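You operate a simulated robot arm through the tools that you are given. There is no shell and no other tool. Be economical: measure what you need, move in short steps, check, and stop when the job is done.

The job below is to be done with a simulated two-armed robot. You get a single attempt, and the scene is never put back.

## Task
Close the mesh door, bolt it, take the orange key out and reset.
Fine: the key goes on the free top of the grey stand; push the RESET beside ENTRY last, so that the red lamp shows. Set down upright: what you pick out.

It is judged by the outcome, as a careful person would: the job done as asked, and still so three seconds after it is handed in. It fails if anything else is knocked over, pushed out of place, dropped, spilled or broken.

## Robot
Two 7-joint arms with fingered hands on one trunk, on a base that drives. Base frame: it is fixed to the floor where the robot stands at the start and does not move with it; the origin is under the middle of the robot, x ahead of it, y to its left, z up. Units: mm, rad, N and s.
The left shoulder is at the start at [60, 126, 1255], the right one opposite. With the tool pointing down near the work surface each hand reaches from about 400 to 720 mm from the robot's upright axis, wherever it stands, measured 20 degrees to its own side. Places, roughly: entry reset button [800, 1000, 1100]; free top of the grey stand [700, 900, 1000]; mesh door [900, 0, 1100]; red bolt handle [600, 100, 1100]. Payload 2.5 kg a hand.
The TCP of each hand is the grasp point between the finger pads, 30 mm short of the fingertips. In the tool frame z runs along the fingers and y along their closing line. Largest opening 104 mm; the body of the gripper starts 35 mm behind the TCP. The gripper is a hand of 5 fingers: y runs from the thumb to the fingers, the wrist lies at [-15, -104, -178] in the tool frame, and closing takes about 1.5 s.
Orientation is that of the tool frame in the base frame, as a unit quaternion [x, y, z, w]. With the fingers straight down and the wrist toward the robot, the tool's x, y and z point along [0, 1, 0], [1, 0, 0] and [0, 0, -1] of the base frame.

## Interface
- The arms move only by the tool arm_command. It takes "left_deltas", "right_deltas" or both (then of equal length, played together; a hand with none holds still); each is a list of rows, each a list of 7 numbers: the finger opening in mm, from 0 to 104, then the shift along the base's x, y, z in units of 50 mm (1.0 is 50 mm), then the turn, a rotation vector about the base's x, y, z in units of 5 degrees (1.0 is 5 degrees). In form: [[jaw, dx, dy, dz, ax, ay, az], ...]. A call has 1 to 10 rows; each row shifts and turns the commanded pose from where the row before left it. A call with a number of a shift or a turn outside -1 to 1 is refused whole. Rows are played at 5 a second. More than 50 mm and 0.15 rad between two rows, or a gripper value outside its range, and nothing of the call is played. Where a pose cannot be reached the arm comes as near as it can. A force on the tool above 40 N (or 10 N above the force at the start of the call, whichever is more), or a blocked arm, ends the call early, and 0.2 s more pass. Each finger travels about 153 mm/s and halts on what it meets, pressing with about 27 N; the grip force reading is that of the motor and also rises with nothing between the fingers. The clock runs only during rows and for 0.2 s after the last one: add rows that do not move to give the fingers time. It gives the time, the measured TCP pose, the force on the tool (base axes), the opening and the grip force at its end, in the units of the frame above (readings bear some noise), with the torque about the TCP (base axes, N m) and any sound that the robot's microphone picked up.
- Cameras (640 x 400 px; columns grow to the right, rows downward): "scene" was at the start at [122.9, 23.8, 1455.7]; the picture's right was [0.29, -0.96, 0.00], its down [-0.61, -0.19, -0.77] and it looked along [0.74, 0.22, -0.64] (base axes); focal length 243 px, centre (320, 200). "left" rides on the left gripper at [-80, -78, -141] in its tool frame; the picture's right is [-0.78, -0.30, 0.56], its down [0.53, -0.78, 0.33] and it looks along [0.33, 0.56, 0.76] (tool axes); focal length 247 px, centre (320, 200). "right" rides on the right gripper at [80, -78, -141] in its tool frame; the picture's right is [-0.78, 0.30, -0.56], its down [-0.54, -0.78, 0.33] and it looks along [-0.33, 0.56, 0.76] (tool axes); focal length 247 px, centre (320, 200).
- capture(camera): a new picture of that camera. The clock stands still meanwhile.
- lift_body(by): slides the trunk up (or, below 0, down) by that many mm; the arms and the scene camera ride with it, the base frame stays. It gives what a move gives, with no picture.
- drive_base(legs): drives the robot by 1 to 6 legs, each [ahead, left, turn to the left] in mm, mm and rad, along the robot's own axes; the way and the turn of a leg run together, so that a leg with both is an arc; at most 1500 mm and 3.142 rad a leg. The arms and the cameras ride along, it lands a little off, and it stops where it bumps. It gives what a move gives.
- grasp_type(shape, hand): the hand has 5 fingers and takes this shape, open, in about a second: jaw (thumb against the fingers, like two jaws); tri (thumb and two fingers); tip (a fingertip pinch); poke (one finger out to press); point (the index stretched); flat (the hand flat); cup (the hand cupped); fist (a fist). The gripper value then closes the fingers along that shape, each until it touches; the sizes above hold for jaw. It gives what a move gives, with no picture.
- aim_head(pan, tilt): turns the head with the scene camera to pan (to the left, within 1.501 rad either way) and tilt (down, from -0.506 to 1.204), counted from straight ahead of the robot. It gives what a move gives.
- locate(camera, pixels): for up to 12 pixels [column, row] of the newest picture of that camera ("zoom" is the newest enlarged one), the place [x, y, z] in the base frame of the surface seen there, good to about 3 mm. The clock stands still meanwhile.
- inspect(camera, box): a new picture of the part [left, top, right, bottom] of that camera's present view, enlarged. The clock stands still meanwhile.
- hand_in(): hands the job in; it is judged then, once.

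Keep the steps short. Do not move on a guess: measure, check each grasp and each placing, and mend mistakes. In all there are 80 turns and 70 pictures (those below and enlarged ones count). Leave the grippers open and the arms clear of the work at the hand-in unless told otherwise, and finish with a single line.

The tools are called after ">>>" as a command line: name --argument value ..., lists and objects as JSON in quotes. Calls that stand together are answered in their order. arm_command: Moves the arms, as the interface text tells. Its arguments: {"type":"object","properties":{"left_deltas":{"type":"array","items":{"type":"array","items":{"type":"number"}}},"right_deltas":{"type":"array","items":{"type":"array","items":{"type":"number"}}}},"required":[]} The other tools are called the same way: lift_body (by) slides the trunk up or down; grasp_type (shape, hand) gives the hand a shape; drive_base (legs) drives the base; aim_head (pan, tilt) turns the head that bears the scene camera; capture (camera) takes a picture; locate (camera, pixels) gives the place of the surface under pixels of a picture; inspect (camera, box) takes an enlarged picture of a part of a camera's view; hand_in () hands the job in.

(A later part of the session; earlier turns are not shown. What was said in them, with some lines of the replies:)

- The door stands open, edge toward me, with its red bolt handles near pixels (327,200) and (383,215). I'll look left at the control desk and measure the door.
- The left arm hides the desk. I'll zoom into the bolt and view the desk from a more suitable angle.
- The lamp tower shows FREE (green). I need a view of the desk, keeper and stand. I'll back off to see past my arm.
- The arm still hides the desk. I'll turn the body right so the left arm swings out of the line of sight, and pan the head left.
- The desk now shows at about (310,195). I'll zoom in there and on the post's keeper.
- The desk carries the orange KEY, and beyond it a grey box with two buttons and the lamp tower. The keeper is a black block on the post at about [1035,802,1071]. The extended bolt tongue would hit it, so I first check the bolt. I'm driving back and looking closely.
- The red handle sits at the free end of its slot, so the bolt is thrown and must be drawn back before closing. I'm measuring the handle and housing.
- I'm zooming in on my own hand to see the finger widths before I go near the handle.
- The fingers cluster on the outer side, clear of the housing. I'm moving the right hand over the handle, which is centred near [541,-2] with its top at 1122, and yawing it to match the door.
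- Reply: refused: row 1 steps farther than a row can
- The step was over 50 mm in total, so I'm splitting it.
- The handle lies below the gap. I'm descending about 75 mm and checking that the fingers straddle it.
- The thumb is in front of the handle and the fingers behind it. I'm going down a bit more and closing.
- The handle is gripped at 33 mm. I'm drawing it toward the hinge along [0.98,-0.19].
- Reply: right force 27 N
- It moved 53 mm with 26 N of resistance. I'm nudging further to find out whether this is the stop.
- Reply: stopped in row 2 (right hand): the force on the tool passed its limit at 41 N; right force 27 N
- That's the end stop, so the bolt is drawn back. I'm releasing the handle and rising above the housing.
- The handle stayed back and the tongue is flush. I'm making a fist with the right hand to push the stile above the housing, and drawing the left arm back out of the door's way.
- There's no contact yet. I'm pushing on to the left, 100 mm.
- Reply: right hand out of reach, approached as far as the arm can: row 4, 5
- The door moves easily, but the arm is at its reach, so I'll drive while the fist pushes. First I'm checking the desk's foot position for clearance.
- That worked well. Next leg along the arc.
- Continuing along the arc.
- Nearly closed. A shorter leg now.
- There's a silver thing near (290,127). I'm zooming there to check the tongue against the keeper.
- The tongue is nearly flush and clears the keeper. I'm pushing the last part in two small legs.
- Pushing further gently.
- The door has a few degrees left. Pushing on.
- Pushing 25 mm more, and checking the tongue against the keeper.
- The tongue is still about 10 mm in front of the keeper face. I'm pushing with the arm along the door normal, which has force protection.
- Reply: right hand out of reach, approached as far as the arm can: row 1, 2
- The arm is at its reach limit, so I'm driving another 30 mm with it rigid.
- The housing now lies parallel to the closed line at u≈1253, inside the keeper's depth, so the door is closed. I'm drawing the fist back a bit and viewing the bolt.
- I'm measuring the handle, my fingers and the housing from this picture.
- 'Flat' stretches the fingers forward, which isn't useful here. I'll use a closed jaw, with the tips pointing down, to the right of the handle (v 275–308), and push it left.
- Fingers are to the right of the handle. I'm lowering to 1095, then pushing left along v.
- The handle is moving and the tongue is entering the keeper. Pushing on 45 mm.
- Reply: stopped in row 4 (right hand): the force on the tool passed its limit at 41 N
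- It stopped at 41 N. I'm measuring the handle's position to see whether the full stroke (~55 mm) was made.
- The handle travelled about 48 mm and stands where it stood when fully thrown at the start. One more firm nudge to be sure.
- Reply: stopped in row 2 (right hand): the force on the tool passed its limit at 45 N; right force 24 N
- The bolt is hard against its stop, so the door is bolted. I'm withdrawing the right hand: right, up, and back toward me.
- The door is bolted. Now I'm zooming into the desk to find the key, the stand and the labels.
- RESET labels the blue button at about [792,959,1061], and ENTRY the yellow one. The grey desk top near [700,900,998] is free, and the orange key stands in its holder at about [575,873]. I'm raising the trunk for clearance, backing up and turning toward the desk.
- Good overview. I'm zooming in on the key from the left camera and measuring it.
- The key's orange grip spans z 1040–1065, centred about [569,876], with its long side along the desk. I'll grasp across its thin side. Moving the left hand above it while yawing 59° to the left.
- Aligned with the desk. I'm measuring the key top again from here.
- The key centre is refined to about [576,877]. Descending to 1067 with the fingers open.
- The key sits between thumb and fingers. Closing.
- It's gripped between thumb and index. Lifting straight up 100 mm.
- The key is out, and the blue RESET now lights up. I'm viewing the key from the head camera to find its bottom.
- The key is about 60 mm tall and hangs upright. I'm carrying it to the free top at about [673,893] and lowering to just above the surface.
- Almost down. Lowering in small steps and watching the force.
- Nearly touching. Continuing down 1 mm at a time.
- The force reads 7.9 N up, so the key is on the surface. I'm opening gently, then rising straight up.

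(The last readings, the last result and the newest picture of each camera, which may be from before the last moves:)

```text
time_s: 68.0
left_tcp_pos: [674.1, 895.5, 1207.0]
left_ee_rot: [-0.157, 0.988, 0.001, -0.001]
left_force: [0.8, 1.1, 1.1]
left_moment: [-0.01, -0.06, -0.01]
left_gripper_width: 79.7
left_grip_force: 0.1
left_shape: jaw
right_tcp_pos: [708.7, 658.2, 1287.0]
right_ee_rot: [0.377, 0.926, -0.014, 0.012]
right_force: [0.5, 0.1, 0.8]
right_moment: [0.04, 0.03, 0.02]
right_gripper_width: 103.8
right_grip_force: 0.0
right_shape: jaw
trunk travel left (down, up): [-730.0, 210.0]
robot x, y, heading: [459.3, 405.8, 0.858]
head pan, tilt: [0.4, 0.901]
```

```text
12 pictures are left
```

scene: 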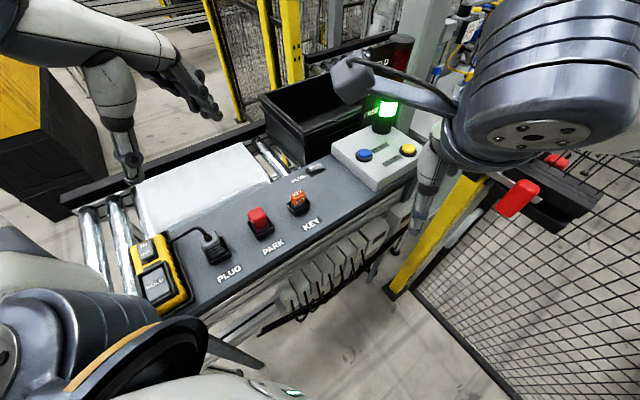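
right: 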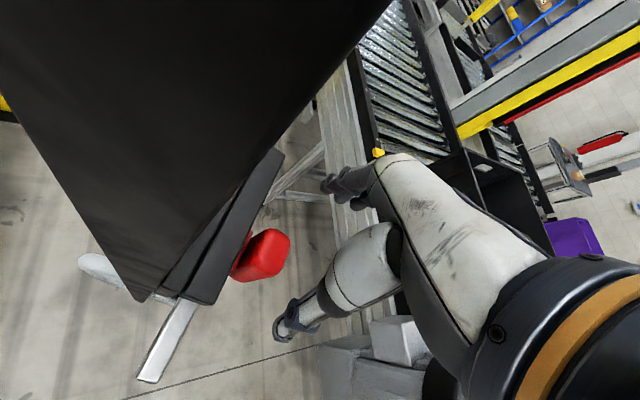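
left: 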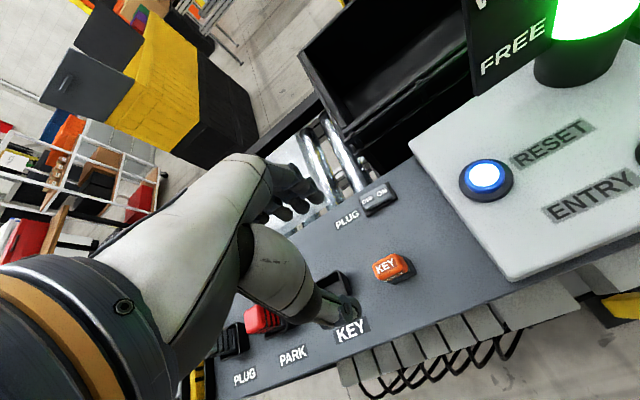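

The key stands upright. I'm locating the lit blue RESET (487,175) and the lamp's sign plate before approaching.

>>> locate --camera "left" --pixels '[[487, 174], [470, 172], [503, 178], [487, 162], [485, 40], [480, 85], [545, 70], [395, 265], [640, 150]]'

>>> grasp_type --hand "left" --shape "poke"

>>> arm_command --left_deltas '[[0, 0.6, 0.1, 0, 0, 0, 0], [0, 0.6, 0.3, 0, 0, 0, 0], [0, 0.4, 0.3, 0, 0, 0, 0], [0, 0, 0, 0, 0, 0, 0], [0, 0, 0, 0, 0, 0, 0]]'

>>> capture --camera "left"

```text
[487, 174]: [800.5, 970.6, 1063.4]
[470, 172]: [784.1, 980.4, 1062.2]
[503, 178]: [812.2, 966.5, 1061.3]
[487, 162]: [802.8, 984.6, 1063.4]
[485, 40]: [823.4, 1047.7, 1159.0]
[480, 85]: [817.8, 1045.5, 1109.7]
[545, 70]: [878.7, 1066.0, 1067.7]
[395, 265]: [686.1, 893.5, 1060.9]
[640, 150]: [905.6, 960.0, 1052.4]
```

```text
time_s: 68.9
left_tcp_pos: [674.9, 894.7, 1205.7]
left_ee_rot: [-0.157, 0.988, 0.001, 0.0]
left_force: [-0.1, -0.8, -0.5]
left_moment: [0.0, -0.01, -0.03]
left_gripper_width: 0.1
left_grip_force: 0.2
left_shape: poke
right_tcp_pos: [707.7, 657.5, 1287.5]
right_ee_rot: [0.376, 0.926, -0.013, 0.011]
right_force: [0.0, 0.3, 0.9]
right_moment: [0.0, -0.03, -0.03]
right_gripper_width: 104.0
right_grip_force: 0.1
right_shape: jaw
trunk travel left (down, up): [-730.0, 210.0]
robot x, y, heading: [458.0, 402.6, 0.851]
head pan, tilt: [0.4, 0.901]
```

```text
time_s: 70.1
left_tcp_pos: [754.2, 929.0, 1206.0]
left_ee_rot: [-0.156, 0.988, 0.001, 0.0]
left_force: [0.5, 0.6, 0.1]
left_moment: [0.01, -0.01, 0.0]
left_gripper_width: 0.1
left_grip_force: 0.0
left_shape: poke
right_tcp_pos: [708.6, 658.9, 1287.1]
right_ee_rot: [0.377, 0.926, -0.014, 0.011]
right_force: [0.2, 0.5, 0.8]
right_moment: [0.02, 0.03, 0.01]
right_gripper_width: 103.8
right_grip_force: 0.1
right_shape: jaw
trunk travel left (down, up): [-730.0, 210.0]
robot x, y, heading: [460.7, 399.8, 0.857]
head pan, tilt: [0.4, 0.901]
```

```text
11 pictures are left
```

left: 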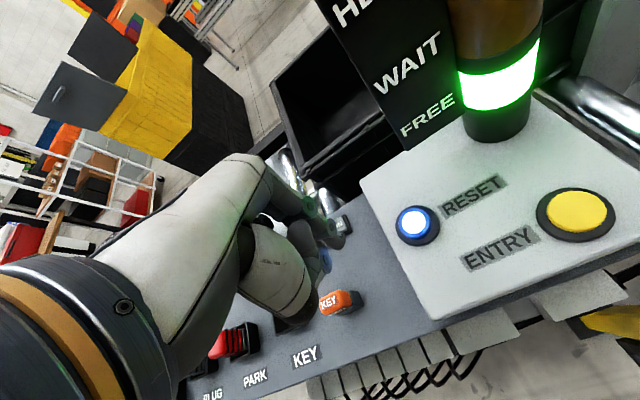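

The plate's lower edge is 60 mm beyond the button, so I must know where the poke fingertip is. Zooming on the hand.

>>> inspect --camera "left" --box '[230, 150, 370, 320]'

>>> locate --camera "left" --pixels '[[337, 243], [342, 225], [325, 215], [325, 262], [415, 222], [401, 222], [429, 222]]'

```text
2.35 times, centred on (300, 235) of left
```

zoom: 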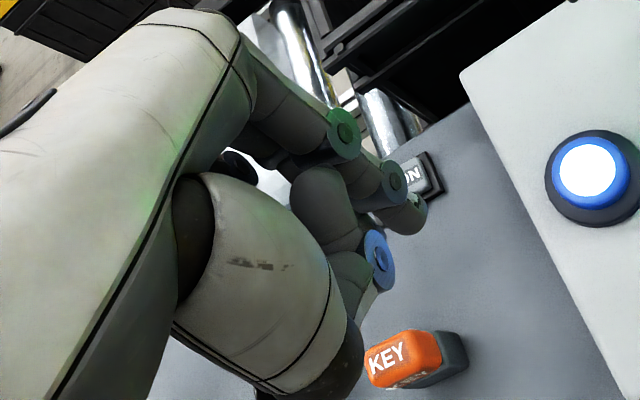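

```text
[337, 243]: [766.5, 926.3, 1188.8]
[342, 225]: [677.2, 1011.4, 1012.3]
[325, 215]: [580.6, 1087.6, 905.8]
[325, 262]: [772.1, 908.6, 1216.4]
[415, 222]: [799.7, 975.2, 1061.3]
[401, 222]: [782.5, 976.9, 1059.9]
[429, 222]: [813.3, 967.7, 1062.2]
```

The poke tip lies about [+10,+3] from the TCP and 30 mm below it. I'm moving over the button at [799,973] and lowering to about 20 mm above.

>>> arm_command --left_deltas '[[0, 0.35, 0.41, 0, 0, 0, 0], [0, 0.35, 0.41, 0, 0, 0, 0], [0, 0, 0, -0.5, 0, 0, 0], [0, 0, 0, -0.5, 0, 0, 0], [0, 0, 0, -0.5, 0, 0, 0], [0, 0, 0, -0.4, 0, 0, 0], [0, 0, 0, 0, 0, 0, 0]]'

>>> inspect --camera "left" --box '[230, 150, 430, 320]'

```text
time_s: 71.7
left_tcp_pos: [779.6, 964.4, 1109.1]
left_ee_rot: [-0.157, 0.988, 0.0, 0.0]
left_force: [0.1, -0.7, 0.4]
left_moment: [-0.01, -0.01, 0.0]
left_gripper_width: 0.0
left_grip_force: 0.1
left_shape: poke
left hand out of reach, approached as far as the arm can: row 2
right_tcp_pos: [709.1, 658.2, 1287.5]
right_ee_rot: [0.377, 0.926, -0.012, 0.012]
right_force: [0.2, -0.3, 0.5]
right_moment: [-0.02, 0.0, 0.02]
right_gripper_width: 103.7
right_grip_force: 0.1
right_shape: jaw
trunk travel left (down, up): [-730.0, 210.0]
robot x, y, heading: [461.9, 399.1, 0.858]
head pan, tilt: [0.4, 0.901]
```

```text
2.35 times, centred on (330, 235) of left
```

zoom: 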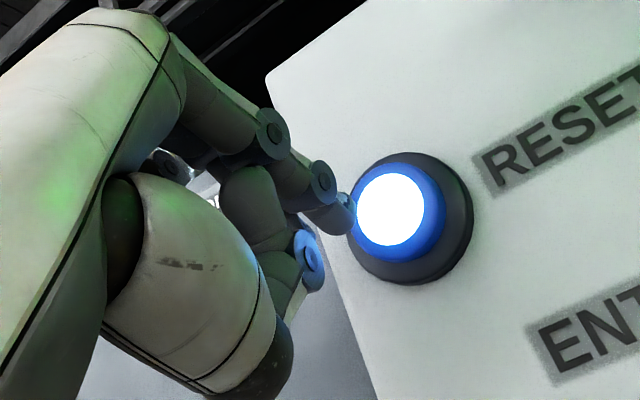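

The reach limit cut 10 mm short. Now that the hand is lower, I'm moving the remaining [9,6] mm.

>>> arm_command --left_deltas '[[0, 0.19, 0.12, 0, 0, 0, 0], [0, 0, 0, 0, 0, 0, 0]]'

>>> inspect --camera "left" --box '[230, 150, 430, 320]'

```text
time_s: 72.3
left_tcp_pos: [782.0, 965.5, 1110.7]
left_ee_rot: [-0.156, 0.988, 0.002, -0.001]
left_force: [1.0, -0.2, 0.4]
left_moment: [-0.04, 0.0, 0.01]
left_gripper_width: 0.1
left_grip_force: 0.1
left_shape: poke
left hand out of reach, approached as far as the arm can: row 1
right_tcp_pos: [709.0, 658.4, 1287.8]
right_ee_rot: [0.378, 0.926, -0.013, 0.012]
right_force: [0.1, 0.1, -1.5]
right_moment: [0.02, -0.03, -0.02]
right_gripper_width: 103.7
right_grip_force: 0.0
right_shape: jaw
trunk travel left (down, up): [-730.0, 210.0]
robot x, y, heading: [460.5, 400.4, 0.856]
head pan, tilt: [0.4, 0.901]
```

```text
2.35 times, centred on (330, 235) of left
```

zoom: 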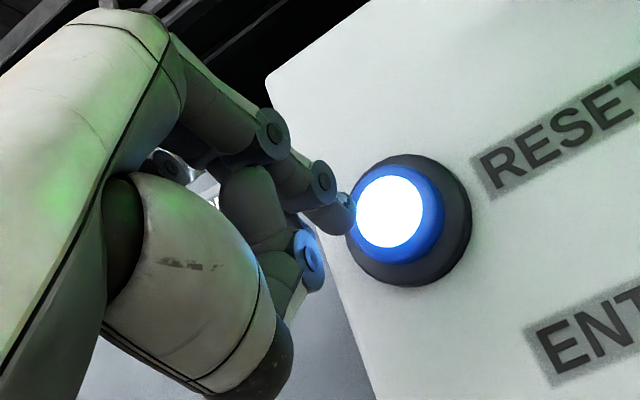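

Still short by about [8,5]. I'm driving the base slightly: 18 ahead, 8 right.

>>> drive_base --legs '[[18, -8, 0]]'

>>> inspect --camera "left" --box '[230, 150, 430, 320]'

>>> locate --camera "zoom" --pixels '[[400, 210], [350, 210], [345, 205], [330, 220], [420, 180]]'

```text
time_s: 73.1
left_tcp_pos: [798.3, 974.5, 1111.0]
left_ee_rot: [-0.157, 0.988, 0.002, 0.0]
left_force: [0.1, 0.0, 0.4]
left_moment: [0.03, 0.01, 0.02]
left_gripper_width: 0.0
left_grip_force: 0.1
left_shape: poke
right_tcp_pos: [726.6, 666.2, 1287.0]
right_ee_rot: [0.376, 0.926, -0.015, 0.011]
right_force: [0.4, 0.2, -0.5]
right_moment: [0.03, 0.01, 0.0]
right_gripper_width: 103.9
right_grip_force: 0.2
right_shape: jaw
trunk travel left (down, up): [-730.0, 210.0]
robot x, y, heading: [478.4, 404.3, 0.856]
head pan, tilt: [0.4, 0.901]
```

```text
2.35 times, centred on (330, 235) of left
```

zoom: 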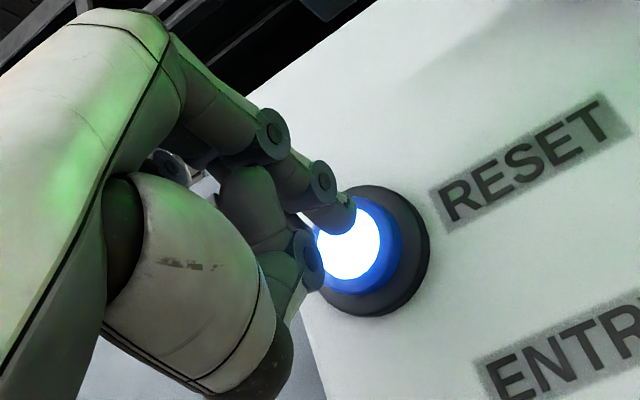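

```text
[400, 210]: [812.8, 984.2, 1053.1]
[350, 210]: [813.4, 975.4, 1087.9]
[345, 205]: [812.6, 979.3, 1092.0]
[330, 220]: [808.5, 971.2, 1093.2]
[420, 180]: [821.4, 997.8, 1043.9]
```

The tip is about [10,5] beyond the centre. I'm shifting back, then lowering in small steps to press.

>>> arm_command --left_deltas '[[0, -0.2, -0.1, 0, 0, 0, 0], [0, 0, 0, -0.1, 0, 0, 0], [0, 0, 0, -0.1, 0, 0, 0], [0, 0, 0, -0.1, 0, 0, 0], [0, 0, 0, -0.08, 0, 0, 0], [0, 0, 0, 0, 0, 0, 0]]'

>>> inspect --camera "left" --box '[230, 150, 430, 320]'

```text
time_s: 74.5
left_tcp_pos: [795.4, 974.4, 1091.9]
left_ee_rot: [-0.156, 0.988, 0.002, 0.0]
left_force: [-1.0, 0.5, 1.7]
left_moment: [-0.01, 0.02, -0.03]
left_gripper_width: 0.0
left_grip_force: 0.1
left_shape: poke
left hand out of reach, approached as far as the arm can: row 1
right_tcp_pos: [726.2, 667.7, 1288.2]
right_ee_rot: [0.377, 0.926, -0.014, 0.012]
right_force: [0.5, -0.6, 0.3]
right_moment: [0.02, -0.02, 0.02]
right_gripper_width: 103.8
right_grip_force: 0.0
right_shape: jaw
trunk travel left (down, up): [-730.0, 210.0]
robot x, y, heading: [476.0, 404.4, 0.857]
head pan, tilt: [0.4, 0.901]
```

```text
2.35 times, centred on (330, 235) of left
```

zoom: 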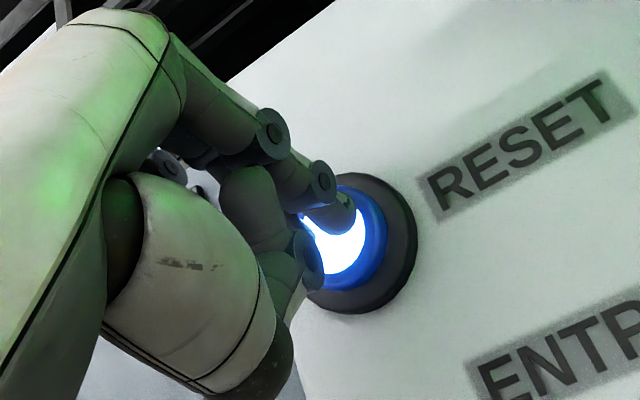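

The tip is on the blue cap and just touching (1.7 N). Pressing down, holding, and reading the force.

>>> arm_command --left_deltas '[[0, 0, 0, -0.06, 0, 0, 0], [0, 0, 0, -0.06, 0, 0, 0], [0, 0, 0, -0.06, 0, 0, 0], [0, 0, 0, 0, 0, 0, 0], [0, 0, 0, 0, 0, 0, 0]]'

>>> capture --camera "left"

```text
time_s: 75.7
left_tcp_pos: [793.8, 973.1, 1083.3]
left_ee_rot: [-0.155, 0.988, 0.004, 0.002]
left_force: [0.9, 4.3, 14.7]
left_moment: [0.16, -0.07, 0.0]
left_gripper_width: 0.0
left_grip_force: 0.1
left_shape: poke
left hand out of reach, approached as far as the arm can: row 3
right_tcp_pos: [725.8, 666.2, 1287.8]
right_ee_rot: [0.377, 0.926, -0.013, 0.012]
right_force: [-0.6, 0.7, 0.7]
right_moment: [0.04, -0.01, 0.03]
right_gripper_width: 104.0
right_grip_force: 0.1
right_shape: jaw
trunk travel left (down, up): [-730.0, 210.0]
robot x, y, heading: [477.8, 406.9, 0.853]
head pan, tilt: [0.4, 0.901]
heard: click
```

```text
5 pictures are left
```

left: 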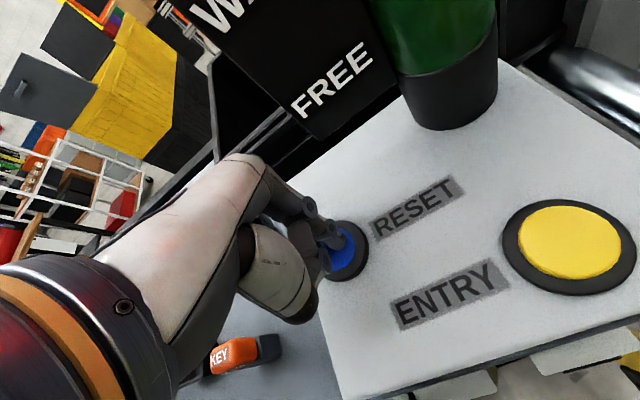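

A click: the green lamp is off and red light falls on the hand. I'm raising the hand straight up and drawing it back clear.

>>> arm_command --left_deltas '[[0, 0, 0, 0.4, 0, 0, 0], [0, 0, 0, 0.8, 0, 0, 0], [0, 0, 0, 0.9, 0, 0, 0], [0, 0, 0, 0.9, 0, 0, 0], [0, -0.6, -0.6, 0.2, 0, 0, 0], [0, -0.6, -0.6, 0, 0, 0, 0], [0, -0.6, -0.6, 0, 0, 0, 0], [0, -0.6, -0.6, 0, 0, 0, 0], [0, 0, 0, 0, 0, 0, 0]]'

>>> grasp_type --hand "left" --shape "jaw"

>>> drive_base --legs '[[-150, 0, 0]]'

>>> capture --camera "scene"

```text
time_s: 77.7
left_tcp_pos: [804.9, 943.1, 1268.4]
left_ee_rot: [-0.157, 0.988, 0.001, -0.001]
left_force: [0.3, 0.1, 0.6]
left_moment: [-0.02, 0.0, -0.02]
left_gripper_width: 0.0
left_grip_force: 0.1
left_shape: poke
left hand out of reach, approached as far as the arm can: row 2, 4, 5, 6, 7, 8
right_tcp_pos: [726.3, 667.2, 1288.1]
right_ee_rot: [0.377, 0.926, -0.015, 0.012]
right_force: [0.0, -0.5, -0.2]
right_moment: [0.01, 0.0, -0.03]
right_gripper_width: 103.8
right_grip_force: 0.1
right_shape: jaw
trunk travel left (down, up): [-730.0, 210.0]
robot x, y, heading: [476.0, 403.9, 0.852]
head pan, tilt: [0.4, 0.901]
```

```text
time_s: 78.6
left_tcp_pos: [805.0, 944.2, 1268.1]
left_ee_rot: [-0.157, 0.988, 0.001, -0.001]
left_force: [-0.4, 0.0, -0.4]
left_moment: [0.01, -0.01, 0.0]
left_gripper_width: 103.9
left_grip_force: 0.0
left_shape: jaw
right_tcp_pos: [725.6, 667.7, 1287.6]
right_ee_rot: [0.377, 0.926, -0.013, 0.012]
right_force: [0.5, -0.5, -0.5]
right_moment: [-0.01, 0.03, 0.0]
right_gripper_width: 103.9
right_grip_force: 0.1
right_shape: jaw
trunk travel left (down, up): [-730.0, 210.0]
robot x, y, heading: [475.0, 409.0, 0.856]
head pan, tilt: [0.4, 0.901]
```

```text
time_s: 80.0
left_tcp_pos: [705.4, 828.5, 1268.4]
left_ee_rot: [-0.157, 0.988, 0.0, -0.001]
left_force: [-0.1, 0.0, -0.1]
left_moment: [0.04, -0.05, 0.02]
left_gripper_width: 104.2
left_grip_force: 0.0
left_shape: jaw
right_tcp_pos: [626.0, 553.0, 1287.4]
right_ee_rot: [0.377, 0.926, -0.012, 0.011]
right_force: [-0.5, -1.1, 0.9]
right_moment: [0.04, 0.0, -0.02]
right_gripper_width: 103.9
right_grip_force: 0.1
right_shape: jaw
trunk travel left (down, up): [-730.0, 210.0]
robot x, y, heading: [380.0, 294.1, 0.86]
head pan, tilt: [0.4, 0.901]
```

```text
4 pictures are left
```

scene: 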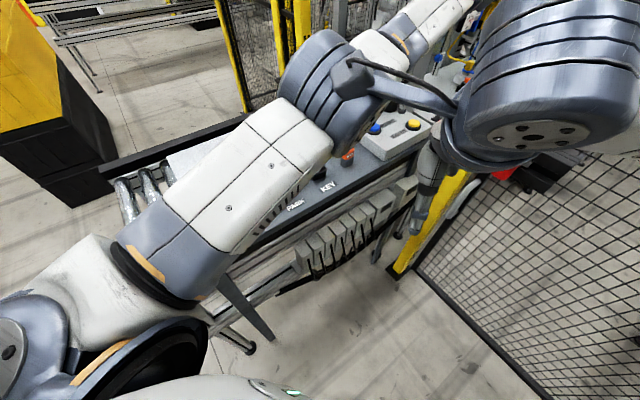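

The left arm hides the lamp. I'm checking with the left camera.

>>> capture --camera "left"

```text
3 pictures are left
```

left: 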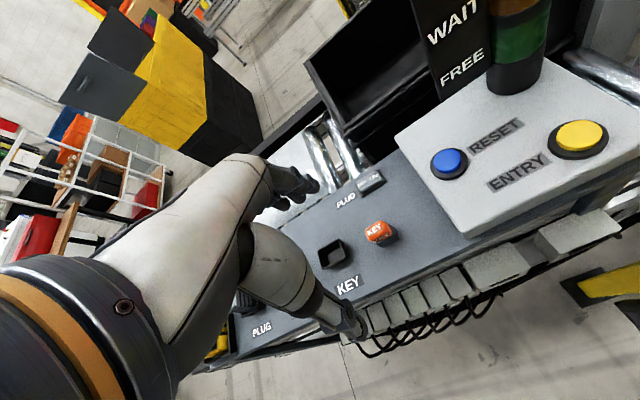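

Green and amber are off. I'm turning away so the head can see the red lamp, the key and the bolt.

>>> drive_base --legs '[[-150, 0, 0], [0, 0, -0.75]]'

>>> aim_head --pan 0.95 --tilt 0.45

>>> capture --camera "scene"

```text
time_s: 83.3
left_tcp_pos: [884.1, 343.8, 1268.2]
left_ee_rot: [0.218, 0.976, 0.001, -0.001]
left_force: [0.3, 0.2, 0.0]
left_moment: [0.01, 0.03, 0.0]
left_gripper_width: 103.8
left_grip_force: 0.0
left_shape: jaw
right_tcp_pos: [638.4, 197.7, 1286.5]
right_ee_rot: [0.691, 0.722, -0.017, 0.005]
right_force: [0.0, 0.7, 0.8]
right_moment: [-0.03, 0.03, -0.01]
right_gripper_width: 103.8
right_grip_force: 0.1
right_shape: jaw
trunk travel left (down, up): [-730.0, 210.0]
robot x, y, heading: [281.5, 183.6, 0.102]
head pan, tilt: [0.4, 0.901]
```

```text
time_s: 84.3
left_tcp_pos: [885.0, 345.8, 1268.7]
left_ee_rot: [0.218, 0.976, 0.001, -0.001]
left_force: [-0.8, 0.3, 0.3]
left_moment: [-0.01, 0.02, 0.02]
left_gripper_width: 103.9
left_grip_force: 0.2
left_shape: jaw
right_tcp_pos: [639.0, 197.8, 1287.0]
right_ee_rot: [0.692, 0.722, -0.018, 0.006]
right_force: [0.1, 0.0, 0.7]
right_moment: [0.01, -0.05, 0.03]
right_gripper_width: 103.5
right_grip_force: 0.1
right_shape: jaw
trunk travel left (down, up): [-730.0, 210.0]
robot x, y, heading: [278.9, 182.0, 0.1]
head pan, tilt: [0.949, 0.45]
```

```text
2 pictures are left
```

scene: 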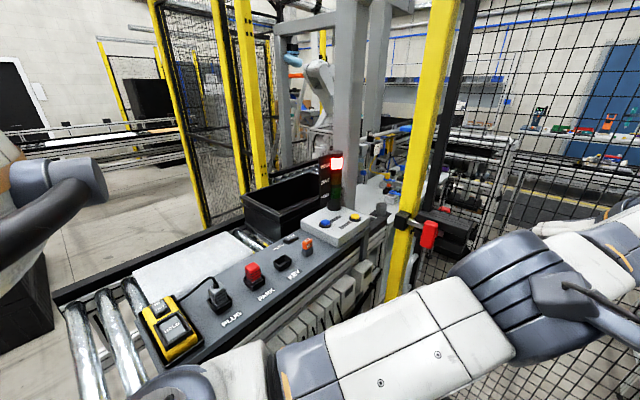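

The red lamp is lit. A last zoom on the key and the bolt.

>>> inspect --camera "scene" --box '[270, 150, 470, 275]'

```text
3.20 times, centred on (370, 212) of scene
```

zoom: 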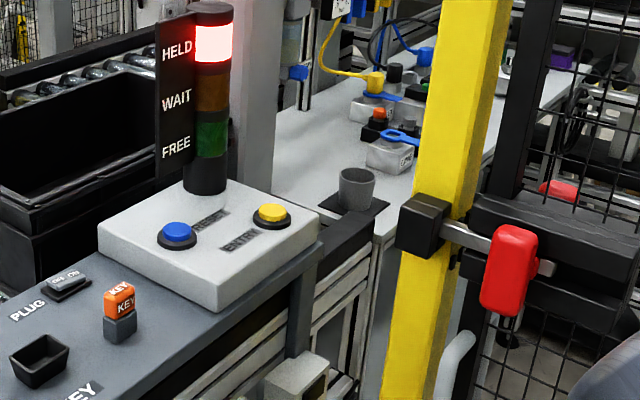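

HELD shows red, the key stands upright on the grey top, the bolt is in the keeper and the door is closed. Hands are open and clear, so I'm handing in.

>>> hand_in

```text
The job is handed in.
```

The mesh door is closed and bolted, the orange key stands upright on the free grey top, and RESET was pressed last, so the red HELD lamp shows.
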